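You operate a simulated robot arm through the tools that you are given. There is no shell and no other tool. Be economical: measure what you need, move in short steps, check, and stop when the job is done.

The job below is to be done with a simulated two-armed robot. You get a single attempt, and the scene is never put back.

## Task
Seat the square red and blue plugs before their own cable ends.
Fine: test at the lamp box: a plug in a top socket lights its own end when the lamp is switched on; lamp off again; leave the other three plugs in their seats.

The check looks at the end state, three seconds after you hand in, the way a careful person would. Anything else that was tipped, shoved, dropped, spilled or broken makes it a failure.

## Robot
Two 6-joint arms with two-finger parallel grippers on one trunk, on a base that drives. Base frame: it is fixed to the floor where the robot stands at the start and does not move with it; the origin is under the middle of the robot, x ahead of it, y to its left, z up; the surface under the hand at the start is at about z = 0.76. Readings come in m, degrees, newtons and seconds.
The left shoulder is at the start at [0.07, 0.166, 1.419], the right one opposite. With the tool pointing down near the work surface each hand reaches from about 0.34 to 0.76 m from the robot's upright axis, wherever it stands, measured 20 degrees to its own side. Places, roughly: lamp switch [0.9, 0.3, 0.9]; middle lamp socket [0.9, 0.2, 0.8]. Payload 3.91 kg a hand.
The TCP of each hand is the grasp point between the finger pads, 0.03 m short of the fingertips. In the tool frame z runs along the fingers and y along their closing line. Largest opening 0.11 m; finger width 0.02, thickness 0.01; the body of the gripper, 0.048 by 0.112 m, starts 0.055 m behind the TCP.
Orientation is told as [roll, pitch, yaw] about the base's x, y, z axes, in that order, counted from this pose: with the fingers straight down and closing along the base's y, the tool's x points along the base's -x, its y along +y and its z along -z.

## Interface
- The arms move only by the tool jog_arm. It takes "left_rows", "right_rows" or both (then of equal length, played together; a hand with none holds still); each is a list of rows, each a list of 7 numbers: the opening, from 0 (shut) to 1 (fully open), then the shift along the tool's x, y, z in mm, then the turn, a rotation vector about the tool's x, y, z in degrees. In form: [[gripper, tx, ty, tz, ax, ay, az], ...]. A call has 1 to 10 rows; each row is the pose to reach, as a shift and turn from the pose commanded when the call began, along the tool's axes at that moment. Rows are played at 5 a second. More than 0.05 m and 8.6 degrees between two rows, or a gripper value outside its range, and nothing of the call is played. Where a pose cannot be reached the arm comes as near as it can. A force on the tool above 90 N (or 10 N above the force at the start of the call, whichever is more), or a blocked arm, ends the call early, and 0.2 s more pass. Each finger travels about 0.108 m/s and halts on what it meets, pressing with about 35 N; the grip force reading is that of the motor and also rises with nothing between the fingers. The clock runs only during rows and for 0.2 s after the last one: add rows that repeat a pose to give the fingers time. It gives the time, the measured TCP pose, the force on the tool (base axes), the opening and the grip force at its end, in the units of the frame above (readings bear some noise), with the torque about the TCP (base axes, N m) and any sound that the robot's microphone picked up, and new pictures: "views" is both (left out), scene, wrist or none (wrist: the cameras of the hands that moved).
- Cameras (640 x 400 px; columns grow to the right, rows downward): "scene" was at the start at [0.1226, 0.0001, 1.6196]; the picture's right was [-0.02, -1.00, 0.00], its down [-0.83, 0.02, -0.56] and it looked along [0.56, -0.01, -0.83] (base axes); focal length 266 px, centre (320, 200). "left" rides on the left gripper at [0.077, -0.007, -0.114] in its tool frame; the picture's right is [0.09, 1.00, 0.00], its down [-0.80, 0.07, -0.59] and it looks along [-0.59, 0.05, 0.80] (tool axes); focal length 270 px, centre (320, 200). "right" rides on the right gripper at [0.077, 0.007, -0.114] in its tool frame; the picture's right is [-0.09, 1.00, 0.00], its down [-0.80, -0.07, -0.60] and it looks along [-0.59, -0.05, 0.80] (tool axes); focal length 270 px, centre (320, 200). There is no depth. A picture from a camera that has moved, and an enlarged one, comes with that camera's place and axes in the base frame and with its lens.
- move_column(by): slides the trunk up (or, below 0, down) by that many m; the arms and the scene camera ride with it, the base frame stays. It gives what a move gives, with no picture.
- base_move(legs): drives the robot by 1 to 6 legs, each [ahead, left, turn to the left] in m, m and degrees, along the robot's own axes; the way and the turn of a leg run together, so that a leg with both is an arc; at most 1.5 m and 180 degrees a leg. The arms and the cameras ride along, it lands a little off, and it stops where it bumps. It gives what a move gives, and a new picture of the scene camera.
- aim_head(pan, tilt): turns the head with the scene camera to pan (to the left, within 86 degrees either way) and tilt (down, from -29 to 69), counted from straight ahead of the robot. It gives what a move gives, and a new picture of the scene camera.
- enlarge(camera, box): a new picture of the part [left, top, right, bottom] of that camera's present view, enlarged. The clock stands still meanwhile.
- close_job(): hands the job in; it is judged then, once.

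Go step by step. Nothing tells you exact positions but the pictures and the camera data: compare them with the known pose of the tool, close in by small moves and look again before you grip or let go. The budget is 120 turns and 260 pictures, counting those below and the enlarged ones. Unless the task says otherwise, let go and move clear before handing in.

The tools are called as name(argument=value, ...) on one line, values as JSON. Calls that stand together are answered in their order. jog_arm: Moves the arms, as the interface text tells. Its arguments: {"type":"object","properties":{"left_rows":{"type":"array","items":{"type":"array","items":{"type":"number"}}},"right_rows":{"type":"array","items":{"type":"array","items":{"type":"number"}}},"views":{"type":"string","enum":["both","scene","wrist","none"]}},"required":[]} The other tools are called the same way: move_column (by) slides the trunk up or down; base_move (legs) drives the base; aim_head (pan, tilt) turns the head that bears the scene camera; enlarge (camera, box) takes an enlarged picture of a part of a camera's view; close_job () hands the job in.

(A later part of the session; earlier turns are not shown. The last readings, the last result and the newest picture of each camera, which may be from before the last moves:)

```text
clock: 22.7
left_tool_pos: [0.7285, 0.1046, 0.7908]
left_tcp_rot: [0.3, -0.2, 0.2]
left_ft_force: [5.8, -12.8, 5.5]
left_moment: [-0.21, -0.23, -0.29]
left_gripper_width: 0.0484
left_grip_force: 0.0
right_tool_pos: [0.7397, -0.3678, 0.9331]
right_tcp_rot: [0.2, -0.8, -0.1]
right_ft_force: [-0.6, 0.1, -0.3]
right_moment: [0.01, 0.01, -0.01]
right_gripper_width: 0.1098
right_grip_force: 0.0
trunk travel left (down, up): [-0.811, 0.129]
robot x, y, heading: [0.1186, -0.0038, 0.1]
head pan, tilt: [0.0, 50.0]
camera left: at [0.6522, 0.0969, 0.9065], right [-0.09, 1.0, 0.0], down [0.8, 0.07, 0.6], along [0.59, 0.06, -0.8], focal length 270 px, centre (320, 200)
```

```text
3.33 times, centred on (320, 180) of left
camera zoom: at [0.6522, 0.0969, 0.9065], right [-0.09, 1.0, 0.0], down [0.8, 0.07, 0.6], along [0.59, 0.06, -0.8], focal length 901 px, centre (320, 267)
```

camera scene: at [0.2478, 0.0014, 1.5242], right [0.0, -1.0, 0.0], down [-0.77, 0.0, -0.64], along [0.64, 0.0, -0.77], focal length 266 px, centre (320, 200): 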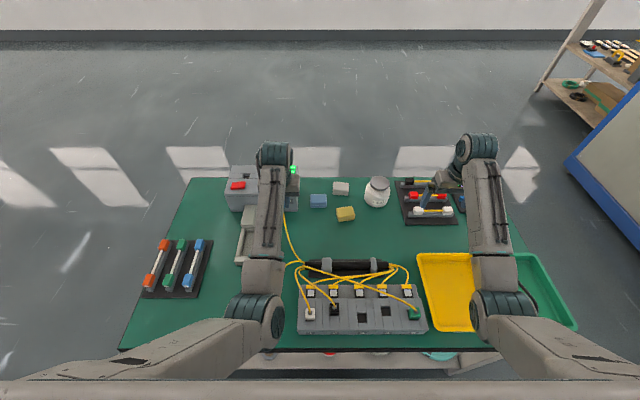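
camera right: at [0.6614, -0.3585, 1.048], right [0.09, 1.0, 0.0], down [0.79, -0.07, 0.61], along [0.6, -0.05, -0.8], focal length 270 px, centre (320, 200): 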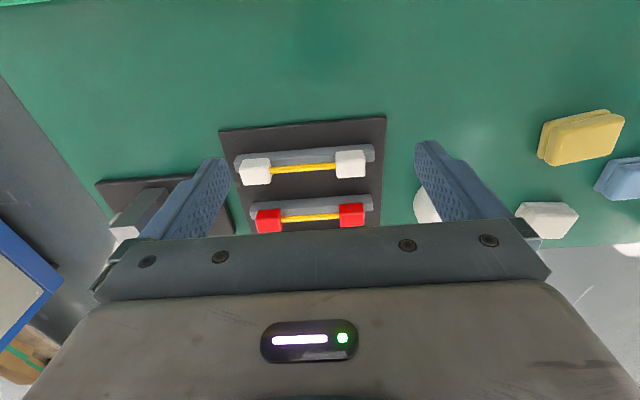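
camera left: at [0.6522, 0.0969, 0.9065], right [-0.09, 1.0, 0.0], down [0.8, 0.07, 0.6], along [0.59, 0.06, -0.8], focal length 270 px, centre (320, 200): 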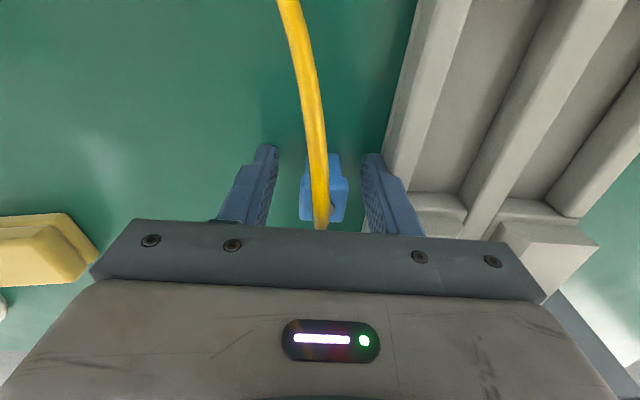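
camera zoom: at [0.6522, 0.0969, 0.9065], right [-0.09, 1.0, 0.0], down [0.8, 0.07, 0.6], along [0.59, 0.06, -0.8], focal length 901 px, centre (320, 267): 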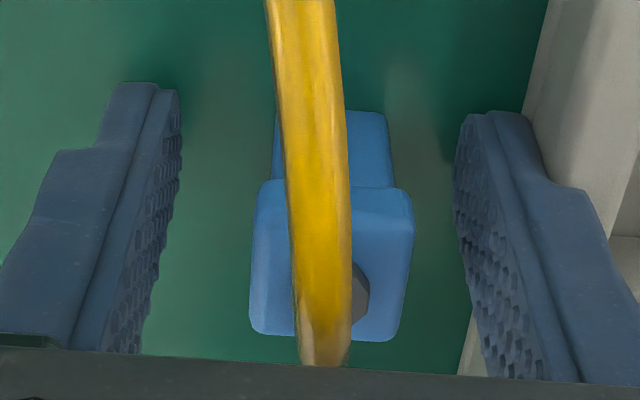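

The +y finger touches the cradle side (12 N), so I narrow the opening at once, then raise to cap height.

jog_arm(left_rows=[[0.32, 0, 0, 0, 0, 0, 0], [0.32, 0, 0, 0, 0, 0, 0], [0.32, 0, 0, -10, 0, 0, 0], [0.32, 0, 0, -25, 0, 0, 0], [0.32, 0, 0, -25, 0, 0, 0]], views="both")

enlarge(camera="left", box=[240, 100, 400, 220])

enlarge(camera="scene", box=[220, 150, 340, 270])

```text
clock: 23.9
left_tool_pos: [0.7256, 0.1119, 0.8108]
left_tcp_rot: [0.6, 0.5, 0.4]
left_ft_force: [-0.7, -3.8, -4.2]
left_moment: [-0.24, 0.05, 0.01]
left_gripper_width: 0.0334
left_grip_force: 0.0
right_tool_pos: [0.7374, -0.3663, 0.9353]
right_tcp_rot: [0.2, -0.9, -0.1]
right_ft_force: [0.0, -1.1, 0.2]
right_moment: [-0.01, 0.0, -0.01]
right_gripper_width: 0.1099
right_grip_force: 0.2
trunk travel left (down, up): [-0.811, 0.129]
robot x, y, heading: [0.1198, -0.0026, -0.1]
head pan, tilt: [0.0, 50.0]
camera scene: at [0.2478, 0.0004, 1.5242], right [0.0, -1.0, 0.0], down [-0.77, 0.0, -0.64], along [0.64, 0.0, -0.77], focal length 266 px, centre (320, 200)
camera left: at [0.6504, 0.1032, 0.9264], right [-0.09, 1.0, 0.01], down [0.8, 0.07, 0.59], along [0.59, 0.06, -0.81], focal length 270 px, centre (320, 200)
```

scene: 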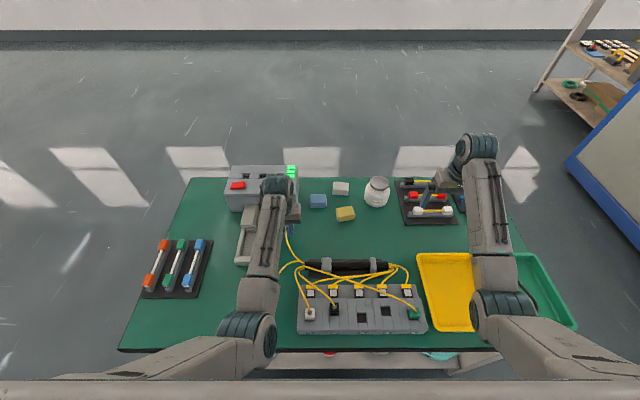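
left: 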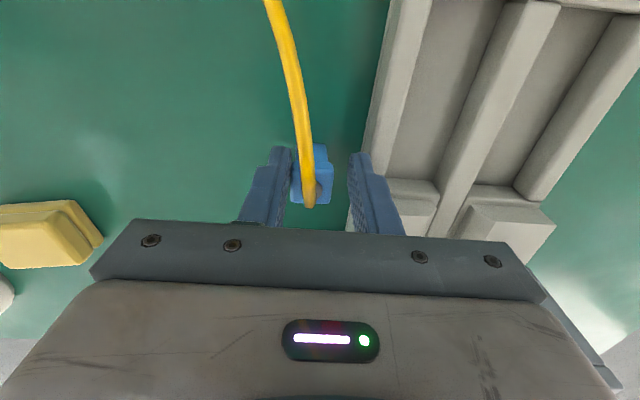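

```text
3.33 times, centred on (320, 160) of left
camera zoom: at [0.6504, 0.1032, 0.9264], right [-0.09, 1.0, 0.01], down [0.8, 0.07, 0.59], along [0.59, 0.06, -0.81], focal length 901 px, centre (320, 333)
```

zoom: 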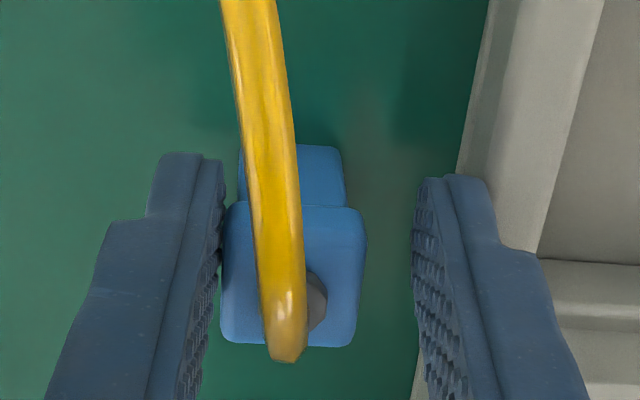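

```text
3.33 times, centred on (280, 210) of scene
camera zoom: at [0.2478, 0.0004, 1.5242], right [0.0, -1.0, 0.0], down [-0.77, 0.0, -0.64], along [0.64, 0.0, -0.77], focal length 886 px, centre (453, 167)
```

zoom: 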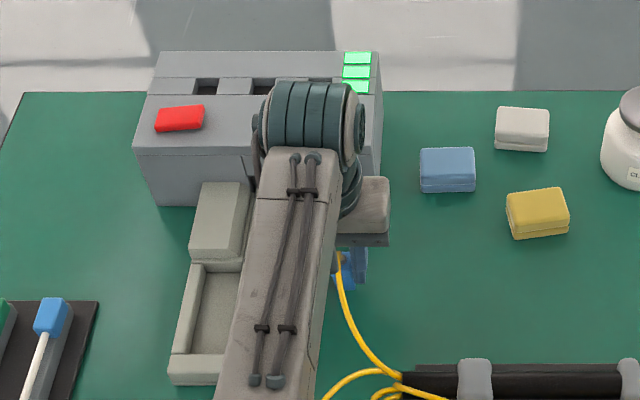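

Plug stands upright at about (0.726, 0.107), nearly aligned; the box is unmoved. I shift 4 mm off the cradle, go to cap height, and grip again.

jog_arm(left_rows=[[0.32, 0, -4, 0, 0, 0, 0], [0.32, 0, -4, -5, 0, 0, 0], [0.1, 0, -4, -5, 0, 0, 0], [0.1, 0, -4, -5, 0, 0, 0], [0.1, 0, -4, -5, 0, 0, 0]], views="wrist")

enlarge(camera="left", box=[240, 100, 400, 220])

```text
clock: 25.1
left_tool_pos: [0.7278, 0.1144, 0.8183]
left_tcp_rot: [0.9, 0.0, 0.5]
left_ft_force: [-0.7, 1.1, -0.1]
left_moment: [0.02, 0.01, -0.04]
left_gripper_width: 0.0241
left_grip_force: 34.9
right_tool_pos: [0.7382, -0.3655, 0.9352]
right_tcp_rot: [0.1, -1.0, 0.0]
right_ft_force: [1.1, -0.4, 0.1]
right_moment: [0.0, -0.01, 0.03]
right_gripper_width: 0.1102
right_grip_force: 0.0
trunk travel left (down, up): [-0.811, 0.129]
robot x, y, heading: [0.1193, 0.0017, -0.3]
head pan, tilt: [0.0, 50.0]
camera left: at [0.6521, 0.104, 0.9332], right [-0.1, 1.0, 0.02], down [0.8, 0.07, 0.6], along [0.59, 0.07, -0.8], focal length 270 px, centre (320, 200)
```

left: 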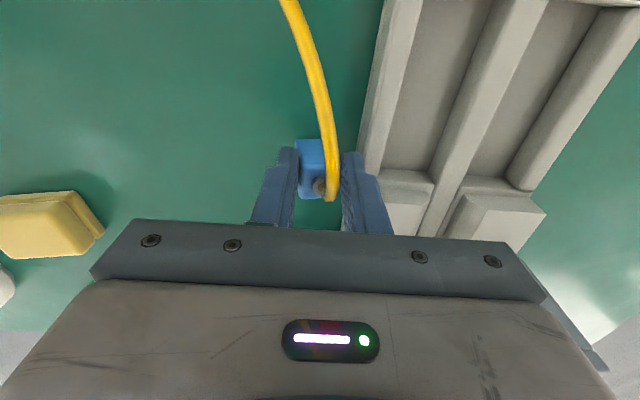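

```text
3.33 times, centred on (320, 160) of left
camera zoom: at [0.6521, 0.104, 0.9332], right [-0.1, 1.0, 0.02], down [0.8, 0.07, 0.6], along [0.59, 0.07, -0.8], focal length 901 px, centre (320, 333)
```

zoom: 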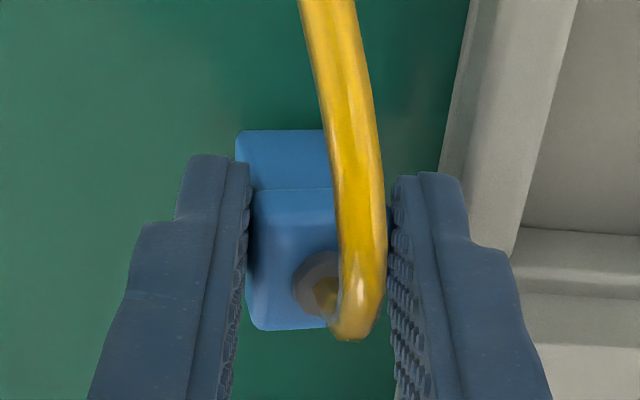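

The width reads 24.1 mm and the plug looks leaning/twisted in the grip; I open again slightly to let it settle and look.

jog_arm(left_rows=[[0.36, 0, 0, 0, 0, 0, 0], [0.36, 0, 0, 0, 0, 0, 0], [0.36, 0, 0, 0, 0, 0, 0]], views="wrist")

enlarge(camera="left", box=[240, 100, 400, 220])

```text
clock: 25.9
left_tool_pos: [0.7286, 0.1132, 0.8205]
left_tcp_rot: [1.0, -0.1, 0.5]
left_ft_force: [0.1, 0.2, 1.1]
left_moment: [-0.01, -0.01, 0.02]
left_gripper_width: 0.0397
left_grip_force: 0.0
right_tool_pos: [0.7382, -0.3636, 0.9348]
right_tcp_rot: [0.1, -0.9, -0.1]
right_ft_force: [0.1, -0.1, 1.1]
right_moment: [0.03, -0.04, 0.01]
right_gripper_width: 0.1099
right_grip_force: 0.0
trunk travel left (down, up): [-0.811, 0.129]
robot x, y, heading: [0.1229, 0.0004, -0.1]
head pan, tilt: [0.0, 50.0]
camera left: at [0.6525, 0.1033, 0.9338], right [-0.1, 1.0, 0.01], down [0.8, 0.07, 0.6], along [0.59, 0.07, -0.8], focal length 270 px, centre (320, 200)
```

left: 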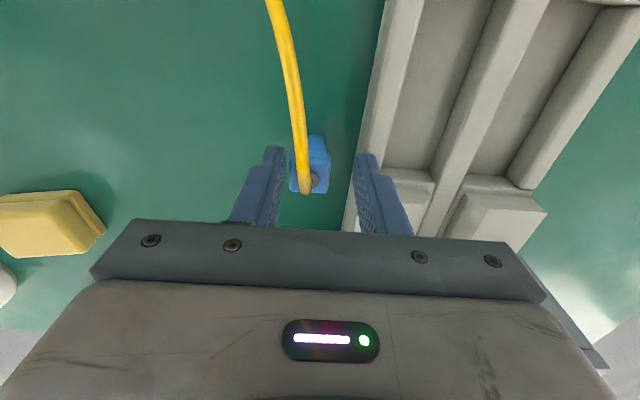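

```text
3.33 times, centred on (320, 160) of left
camera zoom: at [0.6525, 0.1033, 0.9338], right [-0.1, 1.0, 0.01], down [0.8, 0.07, 0.6], along [0.59, 0.07, -0.8], focal length 901 px, centre (320, 333)
```

zoom: 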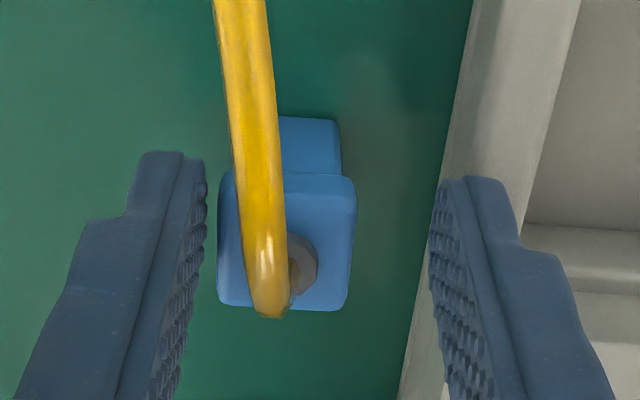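

It stands upright again, about 5 mm to −y of the finger centre. I centre the hand, match its yaw, and grip.

jog_arm(left_rows=[[0.36, -1, -3, 0, 1, 0, -2], [0.36, -1, -5, 3, 1, 0, -2], [0.36, -1, -5, 3, 1, 0, -2], [0.2, -1, -5, 3, 1, 0, -2], [0.1, -1, -5, 3, 1, 0, -2], [0.1, -1, -5, 3, 1, 0, -2]], views="wrist")

enlarge(camera="left", box=[240, 100, 400, 220])

```text
clock: 27.3
left_tool_pos: [0.7282, 0.1092, 0.8166]
left_tcp_rot: [-0.1, -0.2, 2.5]
left_ft_force: [-0.4, -1.1, 1.1]
left_moment: [-0.03, 0.02, 0.01]
left_gripper_width: 0.0227
left_grip_force: 34.4
right_tool_pos: [0.7374, -0.3653, 0.937]
right_tcp_rot: [0.1, -0.9, -0.1]
right_ft_force: [0.3, 0.6, -0.4]
right_moment: [-0.01, 0.0, 0.02]
right_gripper_width: 0.1101
right_grip_force: 0.1
trunk travel left (down, up): [-0.811, 0.129]
robot x, y, heading: [0.1227, 0.0002, -0.0]
head pan, tilt: [0.0, 50.0]
camera left: at [0.6531, 0.0984, 0.9313], right [-0.13, 0.99, 0.0], down [0.8, 0.11, 0.6], along [0.59, 0.08, -0.8], focal length 270 px, centre (320, 200)
```

left: 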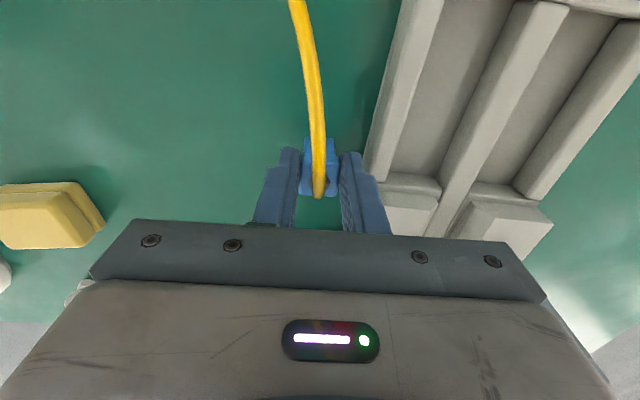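

```text
3.33 times, centred on (320, 160) of left
camera zoom: at [0.6531, 0.0984, 0.9313], right [-0.13, 0.99, 0.0], down [0.8, 0.11, 0.6], along [0.59, 0.08, -0.8], focal length 901 px, centre (320, 333)
```

zoom: 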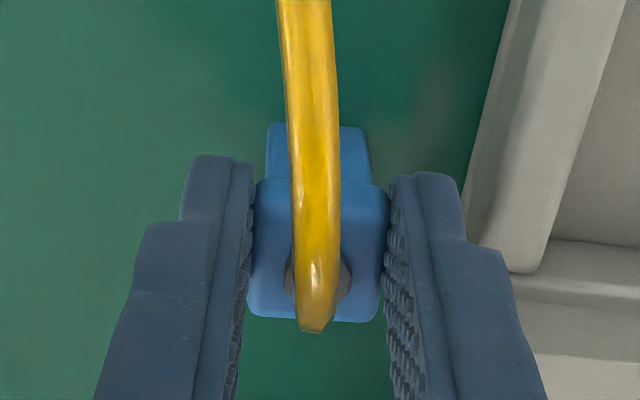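

Gripped well (22.7 mm, upright). Now I lift and go above the middle socket.

jog_arm(left_rows=[[0.1, 0, 0, -30, 0, 0, 0], [0.1, 0, 0, -65, 0, 0, 0], [0.1, 0, 10, -100, 0, 0, 1], [0.1, -15, 40, -125, 0, 0, 2.5], [0.1, -40, 75, -140, 0, 0, 2.5], [0.1, -80, 90, -140, 0, 0, 2.5], [0.1, -120, 93, -140, 0, 0, 2.5], [0.1, -155, 93, -140, 0, 0, 2.5], [0.1, -165, 93, -140, 0, 0, 2.5], [0.1, -165, 93, -140, 0, 0, 2.5]], views="both")

enlarge(camera="left", box=[160, 60, 480, 260])

enlarge(camera="scene", box=[210, 130, 320, 220])

```text
clock: 29.5
left_tool_pos: [0.8885, 0.194, 0.9546]
left_tcp_rot: [-1.2, 0.1, -0.5]
left_ft_force: [0.7, -0.3, -0.3]
left_moment: [-0.03, 0.02, 0.01]
left_gripper_width: 0.0226
left_grip_force: 35.3
left hand out of reach, approached as far as the arm can: row 4, 5
right_tool_pos: [0.7375, -0.3649, 0.9343]
right_tcp_rot: [0.1, -0.8, -0.1]
right_ft_force: [0.0, 0.5, -0.4]
right_moment: [-0.03, 0.04, 0.01]
right_gripper_width: 0.1099
right_grip_force: 0.1
trunk travel left (down, up): [-0.811, 0.129]
robot x, y, heading: [0.1191, 0.0011, -0.2]
head pan, tilt: [0.0, 50.0]
camera scene: at [0.2476, 0.0014, 1.5242], right [0.0, -1.0, 0.0], down [-0.77, 0.0, -0.64], along [0.64, 0.0, -0.77], focal length 266 px, centre (320, 200)
camera left: at [0.8131, 0.1909, 1.0699], right [-0.08, 1.0, -0.02], down [0.8, 0.08, 0.59], along [0.59, 0.03, -0.81], focal length 270 px, centre (320, 200)
```

scene: 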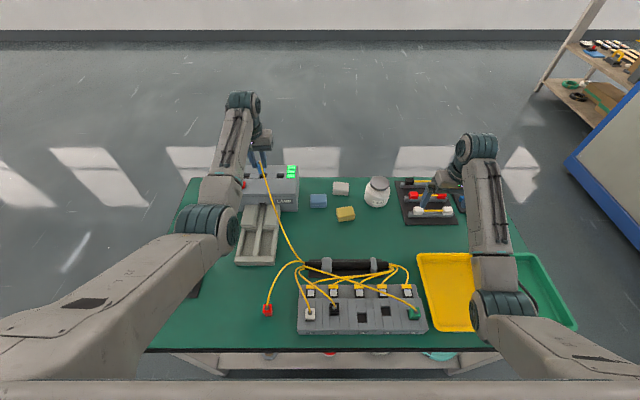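
left: 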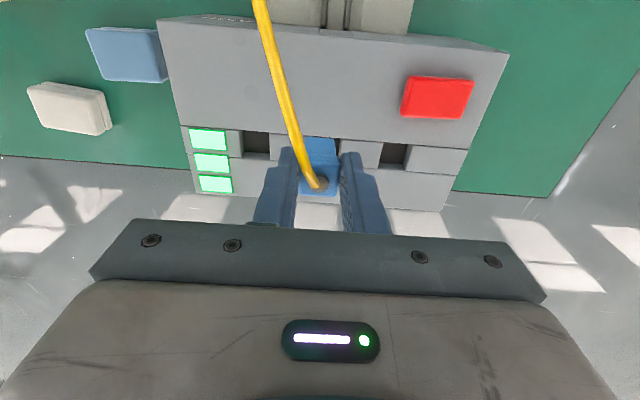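

```text
2.00 times, centred on (320, 160) of left
camera zoom: at [0.8131, 0.1909, 1.0699], right [-0.08, 1.0, -0.02], down [0.8, 0.08, 0.59], along [0.59, 0.03, -0.81], focal length 541 px, centre (320, 280)
```

zoom: 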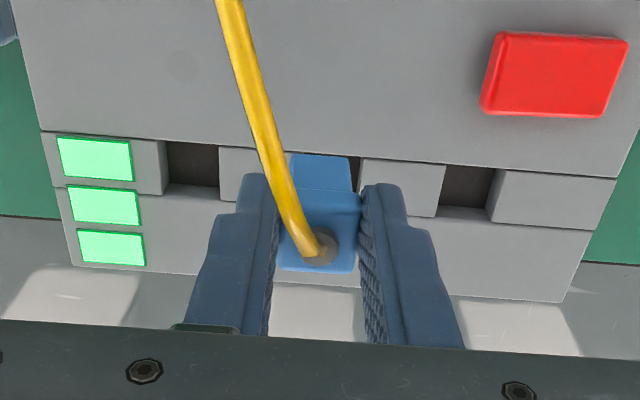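

```text
4.44 times, centred on (265, 175) of scene
camera zoom: at [0.2476, 0.0014, 1.5242], right [0.0, -1.0, 0.0], down [-0.77, 0.0, -0.64], along [0.64, 0.0, -0.77], focal length 1182 px, centre (564, 311)
```

zoom: 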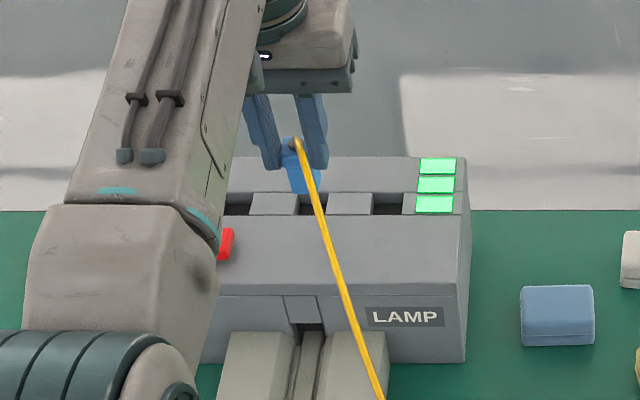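

The plug bottom is about 35 mm above the box. I shift to about (0.916, 0.199) and descend to just above the surface to compare directly with the hole.

jog_arm(left_rows=[[0.1, -15, 3, 0, -1.2, 0, 0.5], [0.1, -26, 5, 10, -1.2, 0, 0.5], [0.1, -26, 5, 22, -1.2, 0, 0.5], [0.1, -26, 5, 22, -1.2, 0, 0.5]], views="wrist")

enlarge(camera="left", box=[220, 90, 420, 215])

enlarge(camera="scene", box=[230, 145, 310, 195])

```text
clock: 30.5
left_tool_pos: [0.9128, 0.2011, 0.9338]
left_tcp_rot: [0.0, 0.2, -0.9]
left_ft_force: [0.3, -0.5, -0.6]
left_moment: [0.01, 0.0, 0.04]
left_gripper_width: 0.0228
left_grip_force: 35.2
right_tool_pos: [0.7382, -0.3655, 0.9354]
right_tcp_rot: [0.0, -0.9, -0.1]
right_ft_force: [0.2, 0.3, 0.1]
right_moment: [0.01, -0.02, 0.0]
right_gripper_width: 0.1099
right_grip_force: 0.0
trunk travel left (down, up): [-0.811, 0.129]
robot x, y, heading: [0.1174, -0.0009, 0.0]
head pan, tilt: [0.0, 50.0]
camera left: at [0.8382, 0.1955, 1.0478], right [-0.07, 1.0, 0.0], down [0.8, 0.06, 0.59], along [0.59, 0.04, -0.8], focal length 270 px, centre (320, 200)
```

left: 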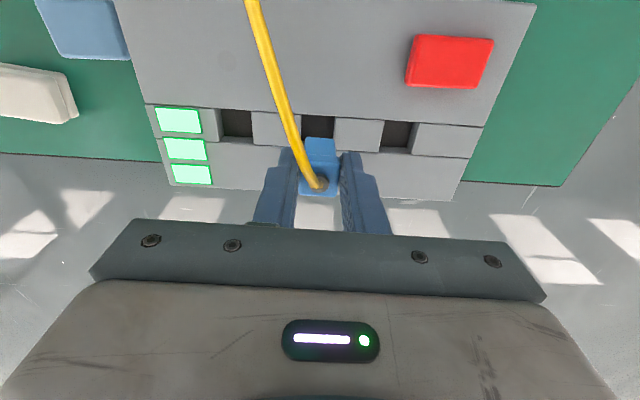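

```text
3.20 times, centred on (320, 152) of left
camera zoom: at [0.8382, 0.1955, 1.0478], right [-0.07, 1.0, 0.0], down [0.8, 0.06, 0.59], along [0.59, 0.04, -0.8], focal length 865 px, centre (320, 352)
```

zoom: 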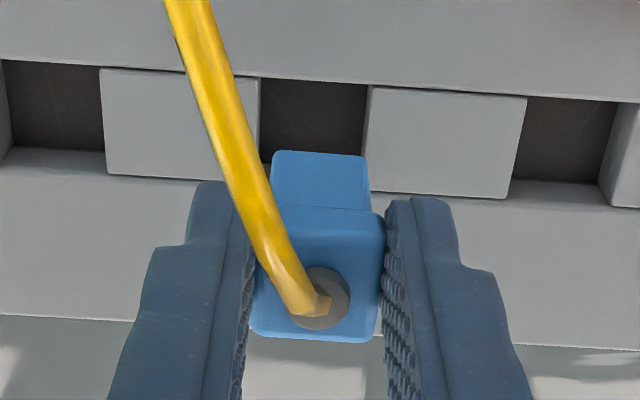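

```text
8.00 times, centred on (270, 170) of scene
camera zoom: at [0.2475, 0.0011, 1.5242], right [0.0, -1.0, 0.0], down [-0.77, 0.0, -0.64], along [0.64, 0.0, -0.77], focal length 2127 px, centre (720, 440)
```

zoom: 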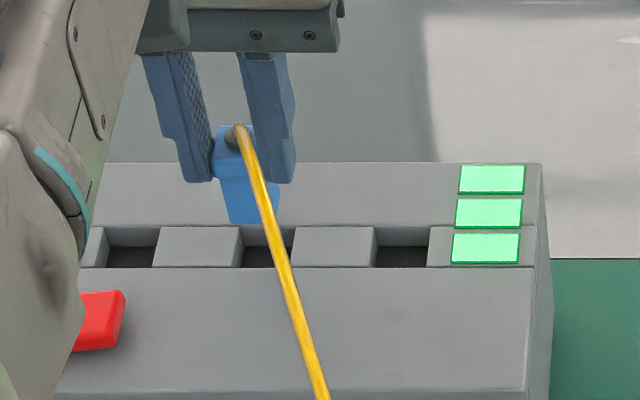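

Very close: stem and hole agree within ~3 mm. I trim a little and descend 14 mm for a last check.

jog_arm(left_rows=[[0.1, 2, -1, 7, 0, 0, -0.9], [0.1, 2, -1, 14, 0, 0, -0.9], [0.1, 2, -1, 14, 0, 0, -0.9]], views="wrist")

enlarge(camera="left", box=[220, 90, 420, 215])

enlarge(camera="scene", box=[230, 145, 310, 195])

```text
clock: 31.3
left_tool_pos: [0.9101, 0.1995, 0.9192]
left_tcp_rot: [0.0, 0.1, -0.1]
left_ft_force: [0.4, 0.0, -1.6]
left_moment: [0.03, 0.01, -0.01]
left_gripper_width: 0.0226
left_grip_force: 34.7
right_tool_pos: [0.7365, -0.3652, 0.9355]
right_tcp_rot: [0.0, -0.9, 0.0]
right_ft_force: [-0.4, -0.2, 0.4]
right_moment: [0.02, -0.02, 0.02]
right_gripper_width: 0.1099
right_grip_force: 0.0
trunk travel left (down, up): [-0.811, 0.129]
robot x, y, heading: [0.1156, -0.0014, -0.2]
head pan, tilt: [0.0, 50.0]
camera left: at [0.8355, 0.1927, 1.034], right [-0.09, 1.0, 0.0], down [0.8, 0.07, 0.59], along [0.59, 0.05, -0.8], focal length 270 px, centre (320, 200)
```

left: 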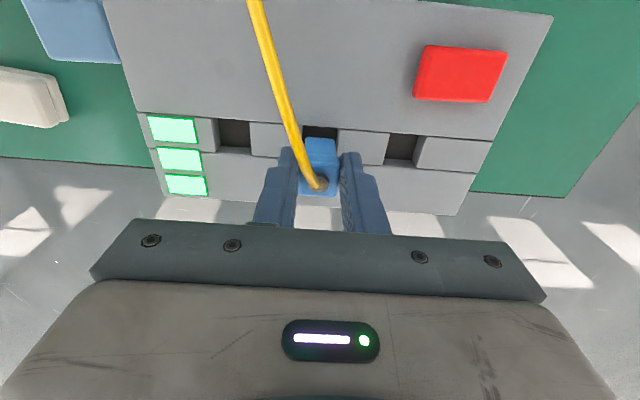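

```text
3.20 times, centred on (320, 152) of left
camera zoom: at [0.8355, 0.1927, 1.034], right [-0.09, 1.0, 0.0], down [0.8, 0.07, 0.59], along [0.59, 0.05, -0.8], focal length 865 px, centre (320, 352)
```

zoom: 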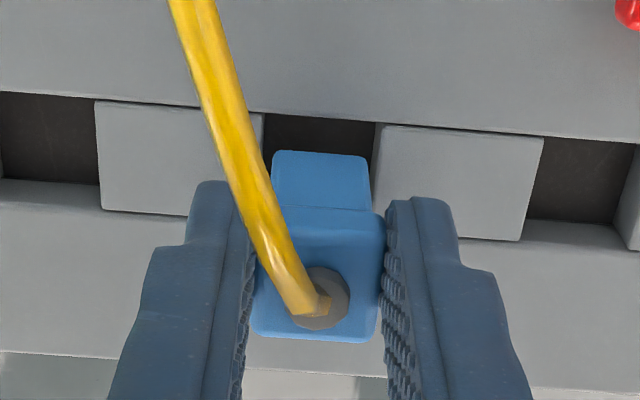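

```text
8.00 times, centred on (270, 170) of scene
camera zoom: at [0.2476, 0.0014, 1.5242], right [0.0, -1.0, 0.0], down [-0.77, 0.0, -0.64], along [0.64, 0.0, -0.77], focal length 2127 px, centre (720, 440)
```

zoom: 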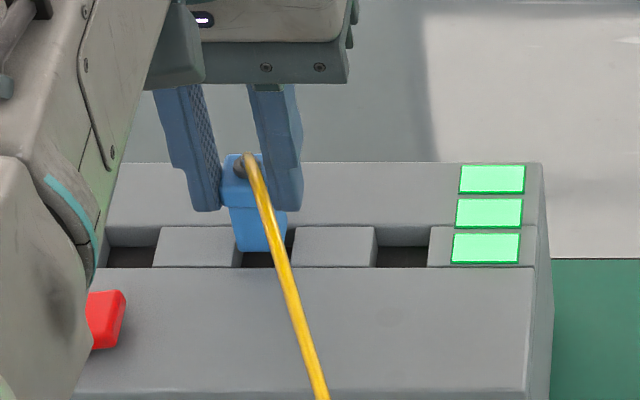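

Alignment looks good. I descend in small steps into the socket.

jog_arm(left_rows=[[0.1, 0, -0.7, 4, 0, 0, 0], [0.1, 0, -0.7, 8, 0, 0, 0], [0.1, 0, -0.7, 11, 0, 0, 0], [0.1, 0, -0.7, 14, 0, 0, 0], [0.1, 0, -0.7, 14, 0, 0, 0]], views="wrist")

enlarge(camera="left", box=[220, 90, 420, 215])

enlarge(camera="scene", box=[230, 145, 310, 195])

```text
clock: 32.5
left_tool_pos: [0.9095, 0.1986, 0.9098]
left_tcp_rot: [0.0, -0.3, -0.1]
left_ft_force: [-2.2, 3.2, 30.0]
left_moment: [0.08, -0.46, 0.02]
left_gripper_width: 0.0226
left_grip_force: 35.0
right_tool_pos: [0.7343, -0.3661, 0.9388]
right_tcp_rot: [0.2, -1.3, 0.0]
right_ft_force: [-0.4, -0.1, 0.9]
right_moment: [-0.02, -0.01, 0.0]
right_gripper_width: 0.1101
right_grip_force: 0.0
trunk travel left (down, up): [-0.811, 0.129]
robot x, y, heading: [0.1183, 0.0013, 0.0]
head pan, tilt: [0.0, 50.0]
camera left: at [0.8335, 0.1915, 1.0251], right [-0.09, 1.0, 0.0], down [0.8, 0.07, 0.6], along [0.6, 0.05, -0.8], focal length 270 px, centre (320, 200)
```

left: 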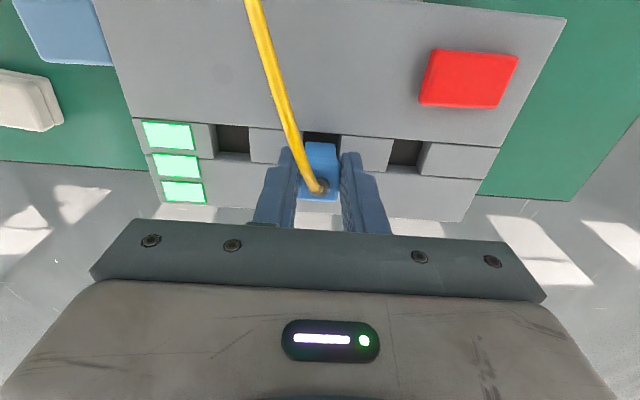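

```text
3.20 times, centred on (320, 152) of left
camera zoom: at [0.8335, 0.1915, 1.0251], right [-0.09, 1.0, 0.0], down [0.8, 0.07, 0.6], along [0.6, 0.05, -0.8], focal length 865 px, centre (320, 352)
```

zoom: 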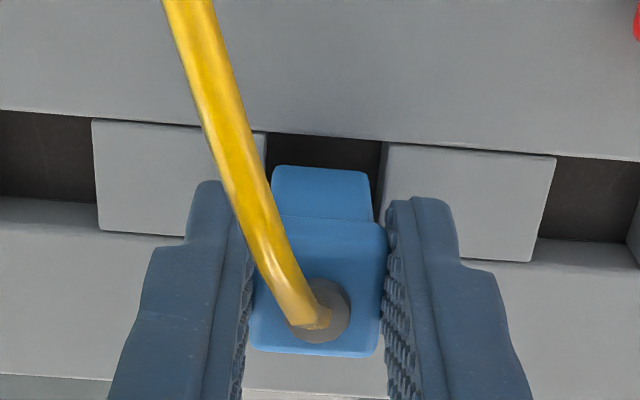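

```text
8.00 times, centred on (270, 170) of scene
camera zoom: at [0.24, 0.0003, 1.525], right [0.0, -1.0, 0.0], down [-0.76, 0.0, -0.65], along [0.65, 0.0, -0.76], focal length 2127 px, centre (720, 440)
```

zoom: 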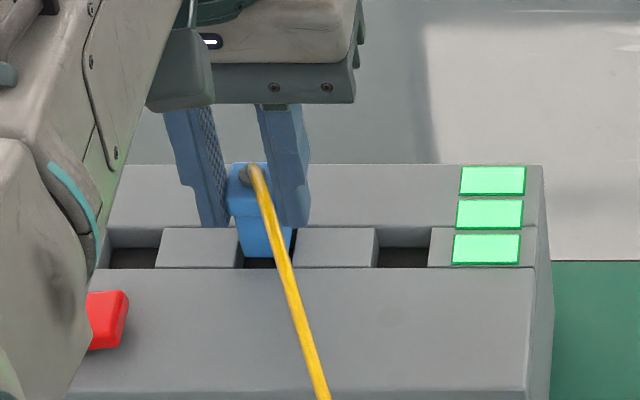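

Contact with the far edge of the hole (30 N): the stem sits ~4 mm too far in +x. I lift 4 mm, move back 4 mm, and try again.

jog_arm(left_rows=[[0.1, 0, 0.8, -8, 0, 0, 0], [0.1, 4, 0.8, -8, 0, 0, 0], [0.1, 4, 0.8, -4, 0, 0, 0], [0.1, 4, 0.8, 0, 0, 0, 0], [0.1, 4, 0.8, 4, 0, 0, 0], [0.1, 4, 0.8, 4, 0, 0, 0]], views="wrist")

enlarge(camera="left", box=[220, 90, 420, 215])

enlarge(camera="scene", box=[230, 145, 310, 195])

```text
clock: 33.9
left_tool_pos: [0.9074, 0.2009, 0.9001]
left_tcp_rot: [-0.1, 0.1, -0.1]
left_ft_force: [-0.3, -0.1, -0.1]
left_moment: [0.02, -0.01, -0.01]
left_gripper_width: 0.0226
left_grip_force: 34.8
right_tool_pos: [0.7392, -0.3651, 0.9344]
right_tcp_rot: [0.1, -1.0, 0.0]
right_ft_force: [0.4, -0.6, -0.2]
right_moment: [0.01, 0.01, 0.04]
right_gripper_width: 0.1101
right_grip_force: 0.1
trunk travel left (down, up): [-0.811, 0.129]
robot x, y, heading: [0.116, -0.0023, -0.1]
head pan, tilt: [0.0, 50.0]
camera left: at [0.8325, 0.1938, 1.0152], right [-0.09, 1.0, 0.0], down [0.8, 0.07, 0.59], along [0.59, 0.05, -0.81], focal length 270 px, centre (320, 200)
```

left: 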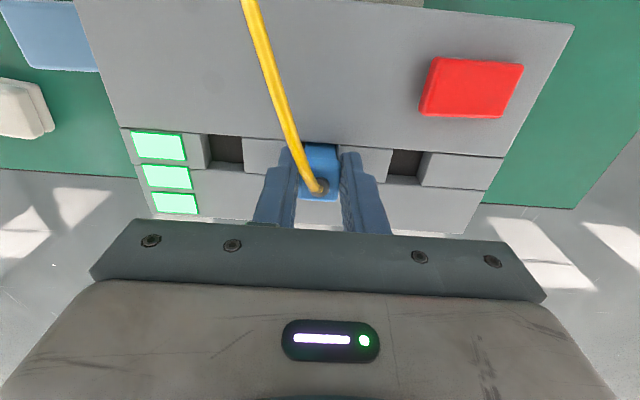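

```text
3.20 times, centred on (320, 152) of left
camera zoom: at [0.8325, 0.1938, 1.0152], right [-0.09, 1.0, 0.0], down [0.8, 0.07, 0.59], along [0.59, 0.05, -0.81], focal length 865 px, centre (320, 352)
```

zoom: 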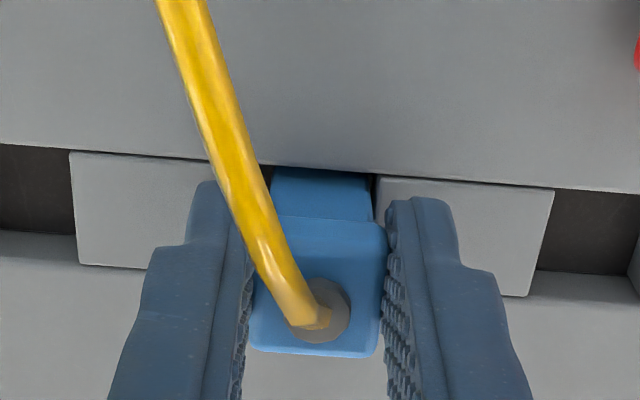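

```text
8.00 times, centred on (270, 170) of scene
camera zoom: at [0.2475, 0.0013, 1.5242], right [0.0, -1.0, 0.0], down [-0.77, 0.0, -0.64], along [0.64, 0.0, -0.77], focal length 2127 px, centre (720, 440)
```

zoom: 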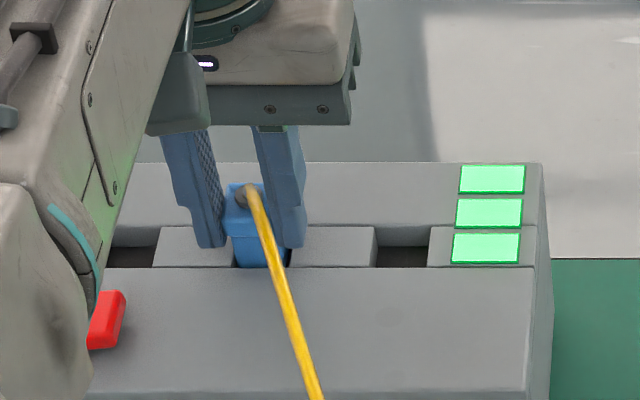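

It enters freely now. I push on until it bottoms.

jog_arm(left_rows=[[0.1, 0, -0.5, 3, 0, 0, 0], [0.1, 0, -0.5, 6, 0, 0, 0], [0.1, 0, -0.5, 9, 0, 0, 0], [0.1, 0, -0.5, 12, 0, 0, 0], [0.1, 0, -0.5, 12, 0, 0, 0]], views="wrist")

enlarge(camera="scene", box=[230, 145, 310, 195])

```text
clock: 35.1
left_tool_pos: [0.9067, 0.2001, 0.8952]
left_tcp_rot: [0.0, -0.4, 0.0]
left_ft_force: [5.6, 6.6, 33.1]
left_moment: [0.19, -0.24, 0.01]
left_gripper_width: 0.0229
left_grip_force: 34.8
right_tool_pos: [0.7366, -0.3654, 0.9383]
right_tcp_rot: [0.2, -1.2, -0.1]
right_ft_force: [0.1, 1.2, 0.5]
right_moment: [0.01, -0.01, 0.01]
right_gripper_width: 0.11
right_grip_force: 0.1
trunk travel left (down, up): [-0.811, 0.129]
robot x, y, heading: [0.1226, -0.0, -0.1]
head pan, tilt: [0.0, 50.0]
camera left: at [0.8301, 0.1926, 1.0098], right [-0.09, 1.0, 0.0], down [0.8, 0.07, 0.6], along [0.6, 0.05, -0.8], focal length 270 px, centre (320, 200)
```

left: 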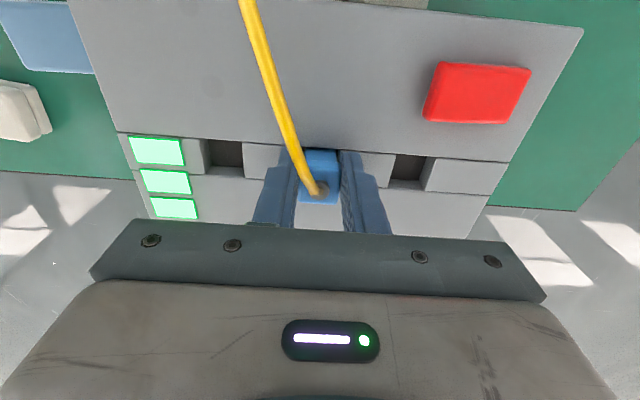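

```text
8.00 times, centred on (270, 170) of scene
camera zoom: at [0.2419, 0.0008, 1.525], right [0.0, -1.0, 0.0], down [-0.76, 0.0, -0.65], along [0.65, 0.0, -0.76], focal length 2127 px, centre (720, 440)
```

zoom: 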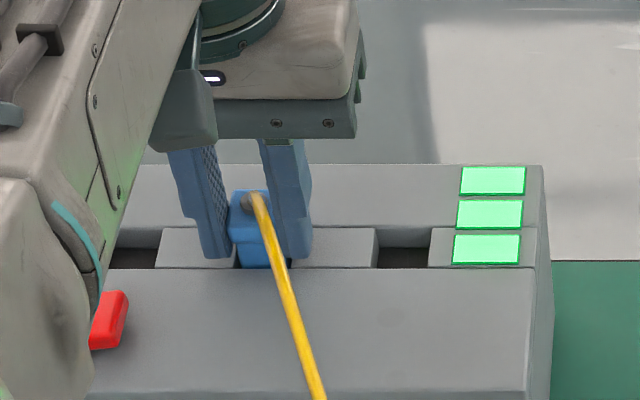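

It bottomed (33 N, cap just above the box). I relieve, release and back off upwards.

jog_arm(left_rows=[[0.1, 0, 0, -5, 0, 0, 0], [0.35, 0, 0, -6, 0, 0, 0], [0.35, 0, 0, -8, 0, 0, 0], [0.35, 0, 0, -25, 0, 0, 0], [0.35, 0, 0, -60, 0, 0, 0], [0.35, 20, 0, -90, 0, 0, 0], [0.35, 60, 0, -100, 0, 0, 0], [0.35, 60, 0, -100, 0, 0, 0]], views="both")

enlarge(camera="scene", box=[230, 145, 310, 195])

enlarge(camera="left", box=[160, 60, 480, 260])

```text
clock: 36.9
left_tool_pos: [0.8482, 0.2013, 0.9868]
left_tcp_rot: [0.0, 0.1, -0.1]
left_ft_force: [0.3, -0.6, 0.5]
left_moment: [-0.02, 0.01, -0.01]
left_gripper_width: 0.0385
left_grip_force: 0.1
right_tool_pos: [0.7379, -0.3652, 0.935]
right_tcp_rot: [0.1, -0.8, -0.1]
right_ft_force: [0.4, 0.1, 0.4]
right_moment: [0.04, 0.03, -0.01]
right_gripper_width: 0.1099
right_grip_force: 0.1
trunk travel left (down, up): [-0.811, 0.129]
robot x, y, heading: [0.1169, -0.0015, -0.1]
head pan, tilt: [0.0, 50.0]
camera scene: at [0.2485, 0.001, 1.5241], right [0.0, -1.0, 0.0], down [-0.77, 0.0, -0.64], along [0.64, 0.0, -0.77], focal length 266 px, centre (320, 200)
camera left: at [0.7732, 0.1939, 1.1016], right [-0.09, 1.0, 0.0], down [0.8, 0.07, 0.59], along [0.59, 0.05, -0.81], focal length 270 px, centre (320, 200)
```

scene: 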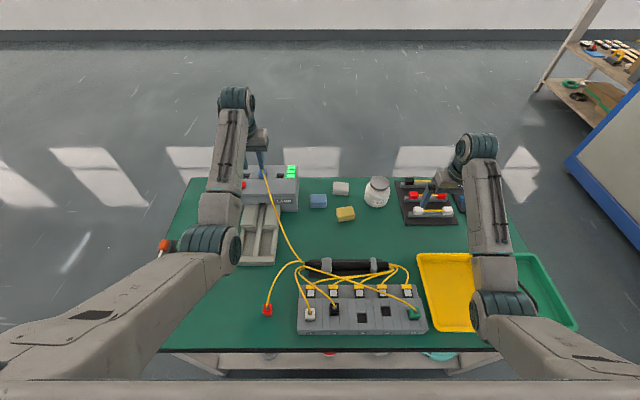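
left: 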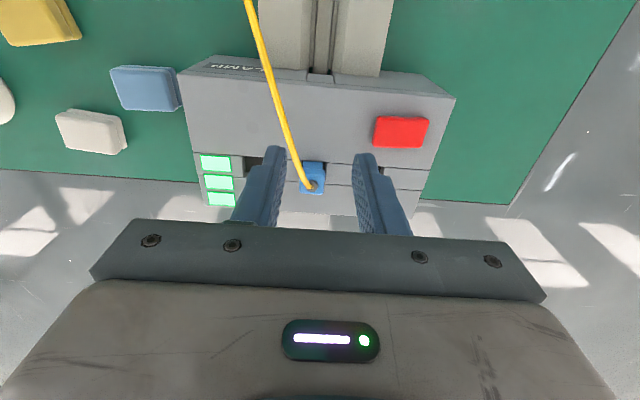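

```text
8.00 times, centred on (270, 170) of scene
camera zoom: at [0.2485, 0.001, 1.5241], right [0.0, -1.0, 0.0], down [-0.77, 0.0, -0.64], along [0.64, 0.0, -0.77], focal length 2127 px, centre (720, 440)
```

zoom: 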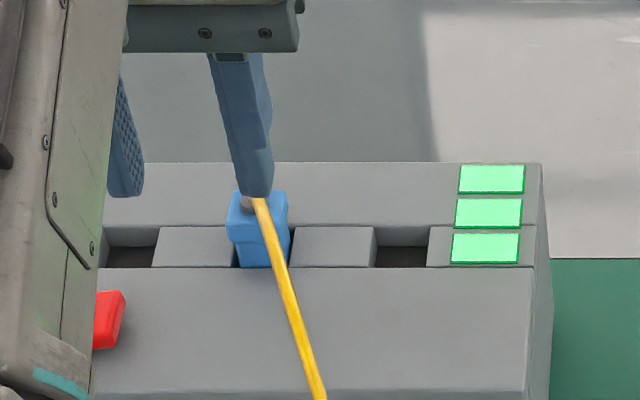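

```text
2.00 times, centred on (320, 160) of left
camera zoom: at [0.7732, 0.1939, 1.1016], right [-0.09, 1.0, 0.0], down [0.8, 0.07, 0.59], along [0.59, 0.05, -0.81], focal length 541 px, centre (320, 280)
```

zoom: 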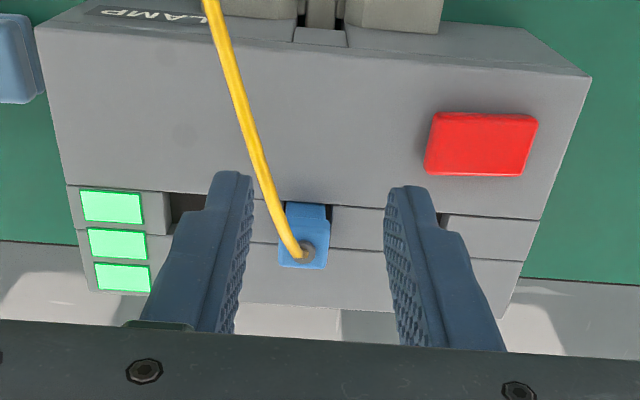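

The blue plug stands in the middle socket. Next I close the gripper, move over the switch at about (0.863, 0.276), and look at which side is raised.

jog_arm(left_rows=[[0, -5, 40, 0, 0, 0, 0], [0, -10, 61, 10, 0, 0, 0], [0, -14, 61, 30, 0, 0, 0], [0, -14, 61, 30, 0, 0, 0]], views="both")

enlarge(camera="left", box=[240, 90, 400, 190])

enlarge(camera="scene", box=[220, 150, 300, 200])

```text
clock: 37.9
left_tool_pos: [0.8619, 0.2624, 0.9588]
left_tcp_rot: [-0.1, 0.2, -0.1]
left_ft_force: [-0.4, 0.2, -0.3]
left_moment: [-0.03, 0.01, 0.01]
left_gripper_width: 0.0
left_grip_force: 35.0
right_tool_pos: [0.738, -0.3652, 0.9353]
right_tcp_rot: [0.1, -0.9, -0.1]
right_ft_force: [-0.5, -0.4, 0.1]
right_moment: [0.04, -0.03, 0.01]
right_gripper_width: 0.1099
right_grip_force: 0.1
trunk travel left (down, up): [-0.811, 0.129]
robot x, y, heading: [0.1208, 0.003, -0.3]
head pan, tilt: [0.0, 50.0]
camera scene: at [0.2471, 0.0019, 1.5243], right [0.0, -1.0, 0.0], down [-0.77, 0.0, -0.64], along [0.64, 0.0, -0.77], focal length 266 px, centre (320, 200)
camera left: at [0.7862, 0.255, 1.0732], right [-0.09, 1.0, 0.0], down [0.8, 0.07, 0.59], along [0.59, 0.05, -0.8], focal length 270 px, centre (320, 200)
```

scene: 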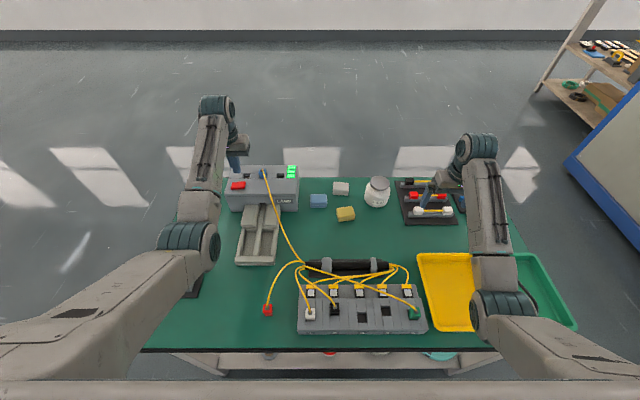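
left: 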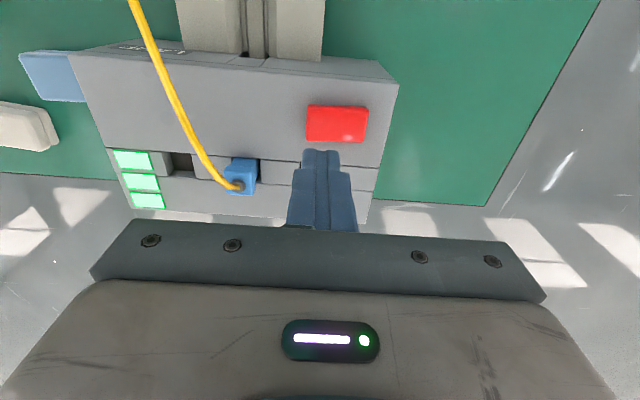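

```text
4.00 times, centred on (320, 140) of left
camera zoom: at [0.7862, 0.255, 1.0732], right [-0.09, 1.0, 0.0], down [0.8, 0.07, 0.59], along [0.59, 0.05, -0.8], focal length 1081 px, centre (320, 440)
```

zoom: 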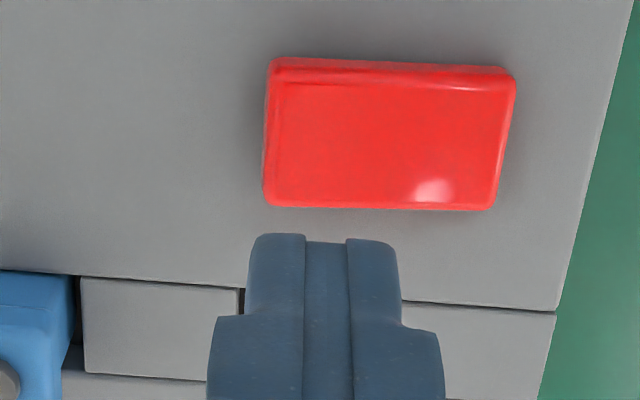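

```text
8.00 times, centred on (260, 175) of scene
camera zoom: at [0.2471, 0.0019, 1.5243], right [0.0, -1.0, 0.0], down [-0.77, 0.0, -0.64], along [0.64, 0.0, -0.77], focal length 2127 px, centre (800, 400)
```

zoom: 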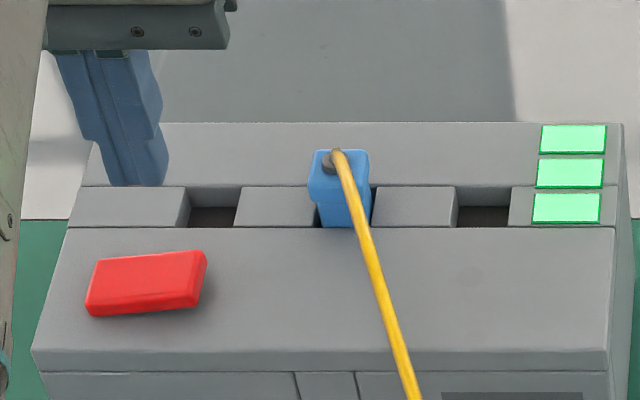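

The inner (low-y) end of the rocker is raised. I press there at about (0.860, 0.258).

jog_arm(left_rows=[[0, 2, -4, 20, 0, 0, 0], [0, 2, -4, 36, 0, 0, 0], [0, 2, -4, 42, 0, 0, 0], [0, 2, -4, 47, 0, 0, 0], [0, 2, -4, 52, 0, 0, 0], [0, 2, -4, 55, 0, 0, 0]], views="both")

enlarge(camera="scene", box=[220, 150, 300, 200])

enlarge(camera="scene", box=[290, 255, 440, 340])

```text
clock: 39.3
left_tool_pos: [0.8596, 0.2564, 0.9032]
left_tcp_rot: [0.0, 0.1, -0.2]
left_ft_force: [-0.8, 0.1, 0.5]
left_moment: [0.0, 0.04, 0.04]
left_gripper_width: 0.0001
left_grip_force: 35.2
right_tool_pos: [0.7382, -0.3644, 0.9364]
right_tcp_rot: [0.1, -1.0, -0.1]
right_ft_force: [-0.1, 0.2, 0.0]
right_moment: [0.0, 0.01, 0.0]
right_gripper_width: 0.11
right_grip_force: 0.0
trunk travel left (down, up): [-0.811, 0.129]
robot x, y, heading: [0.1153, 0.0029, -0.1]
head pan, tilt: [0.0, 50.0]
camera scene: at [0.2475, 0.0011, 1.5243], right [0.0, -1.0, 0.0], down [-0.77, 0.0, -0.64], along [0.64, 0.0, -0.77], focal length 266 px, centre (320, 200)
camera left: at [0.7834, 0.2486, 1.0187], right [-0.09, 1.0, 0.0], down [0.8, 0.07, 0.59], along [0.59, 0.05, -0.8], focal length 270 px, centre (320, 200)
```

scene: 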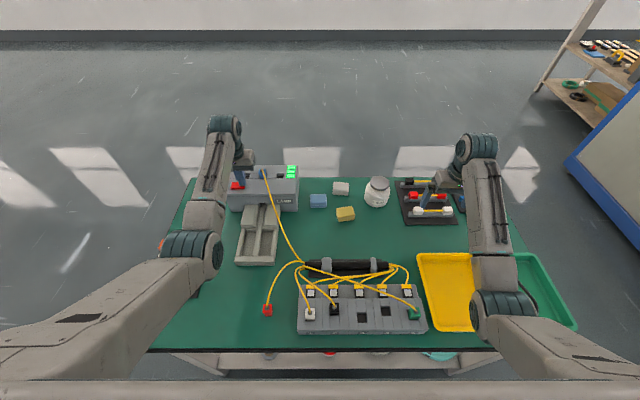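
left: 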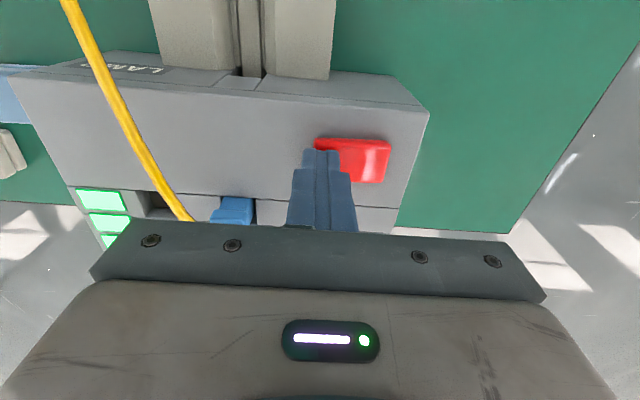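

```text
8.00 times, centred on (260, 175) of scene
camera zoom: at [0.2475, 0.0011, 1.5243], right [0.0, -1.0, 0.0], down [-0.77, 0.0, -0.64], along [0.64, 0.0, -0.77], focal length 2127 px, centre (800, 400)
```

zoom: 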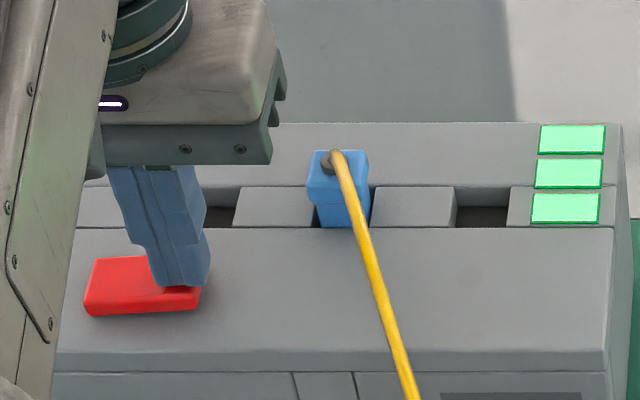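

```text
4.27 times, centred on (365, 298) of scene
camera zoom: at [0.2475, 0.0011, 1.5243], right [0.0, -1.0, 0.0], down [-0.77, 0.0, -0.64], along [0.64, 0.0, -0.77], focal length 1135 px, centre (128, -216)
```

zoom: 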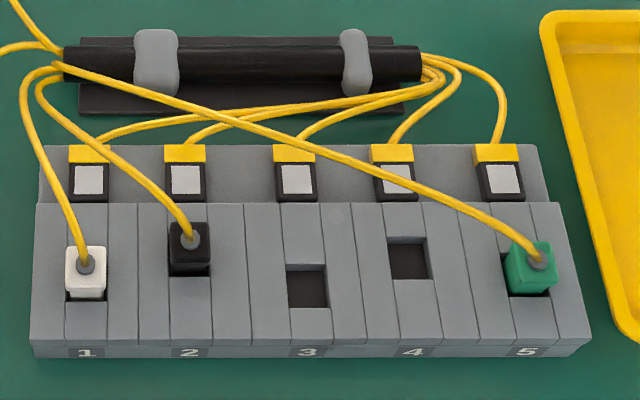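

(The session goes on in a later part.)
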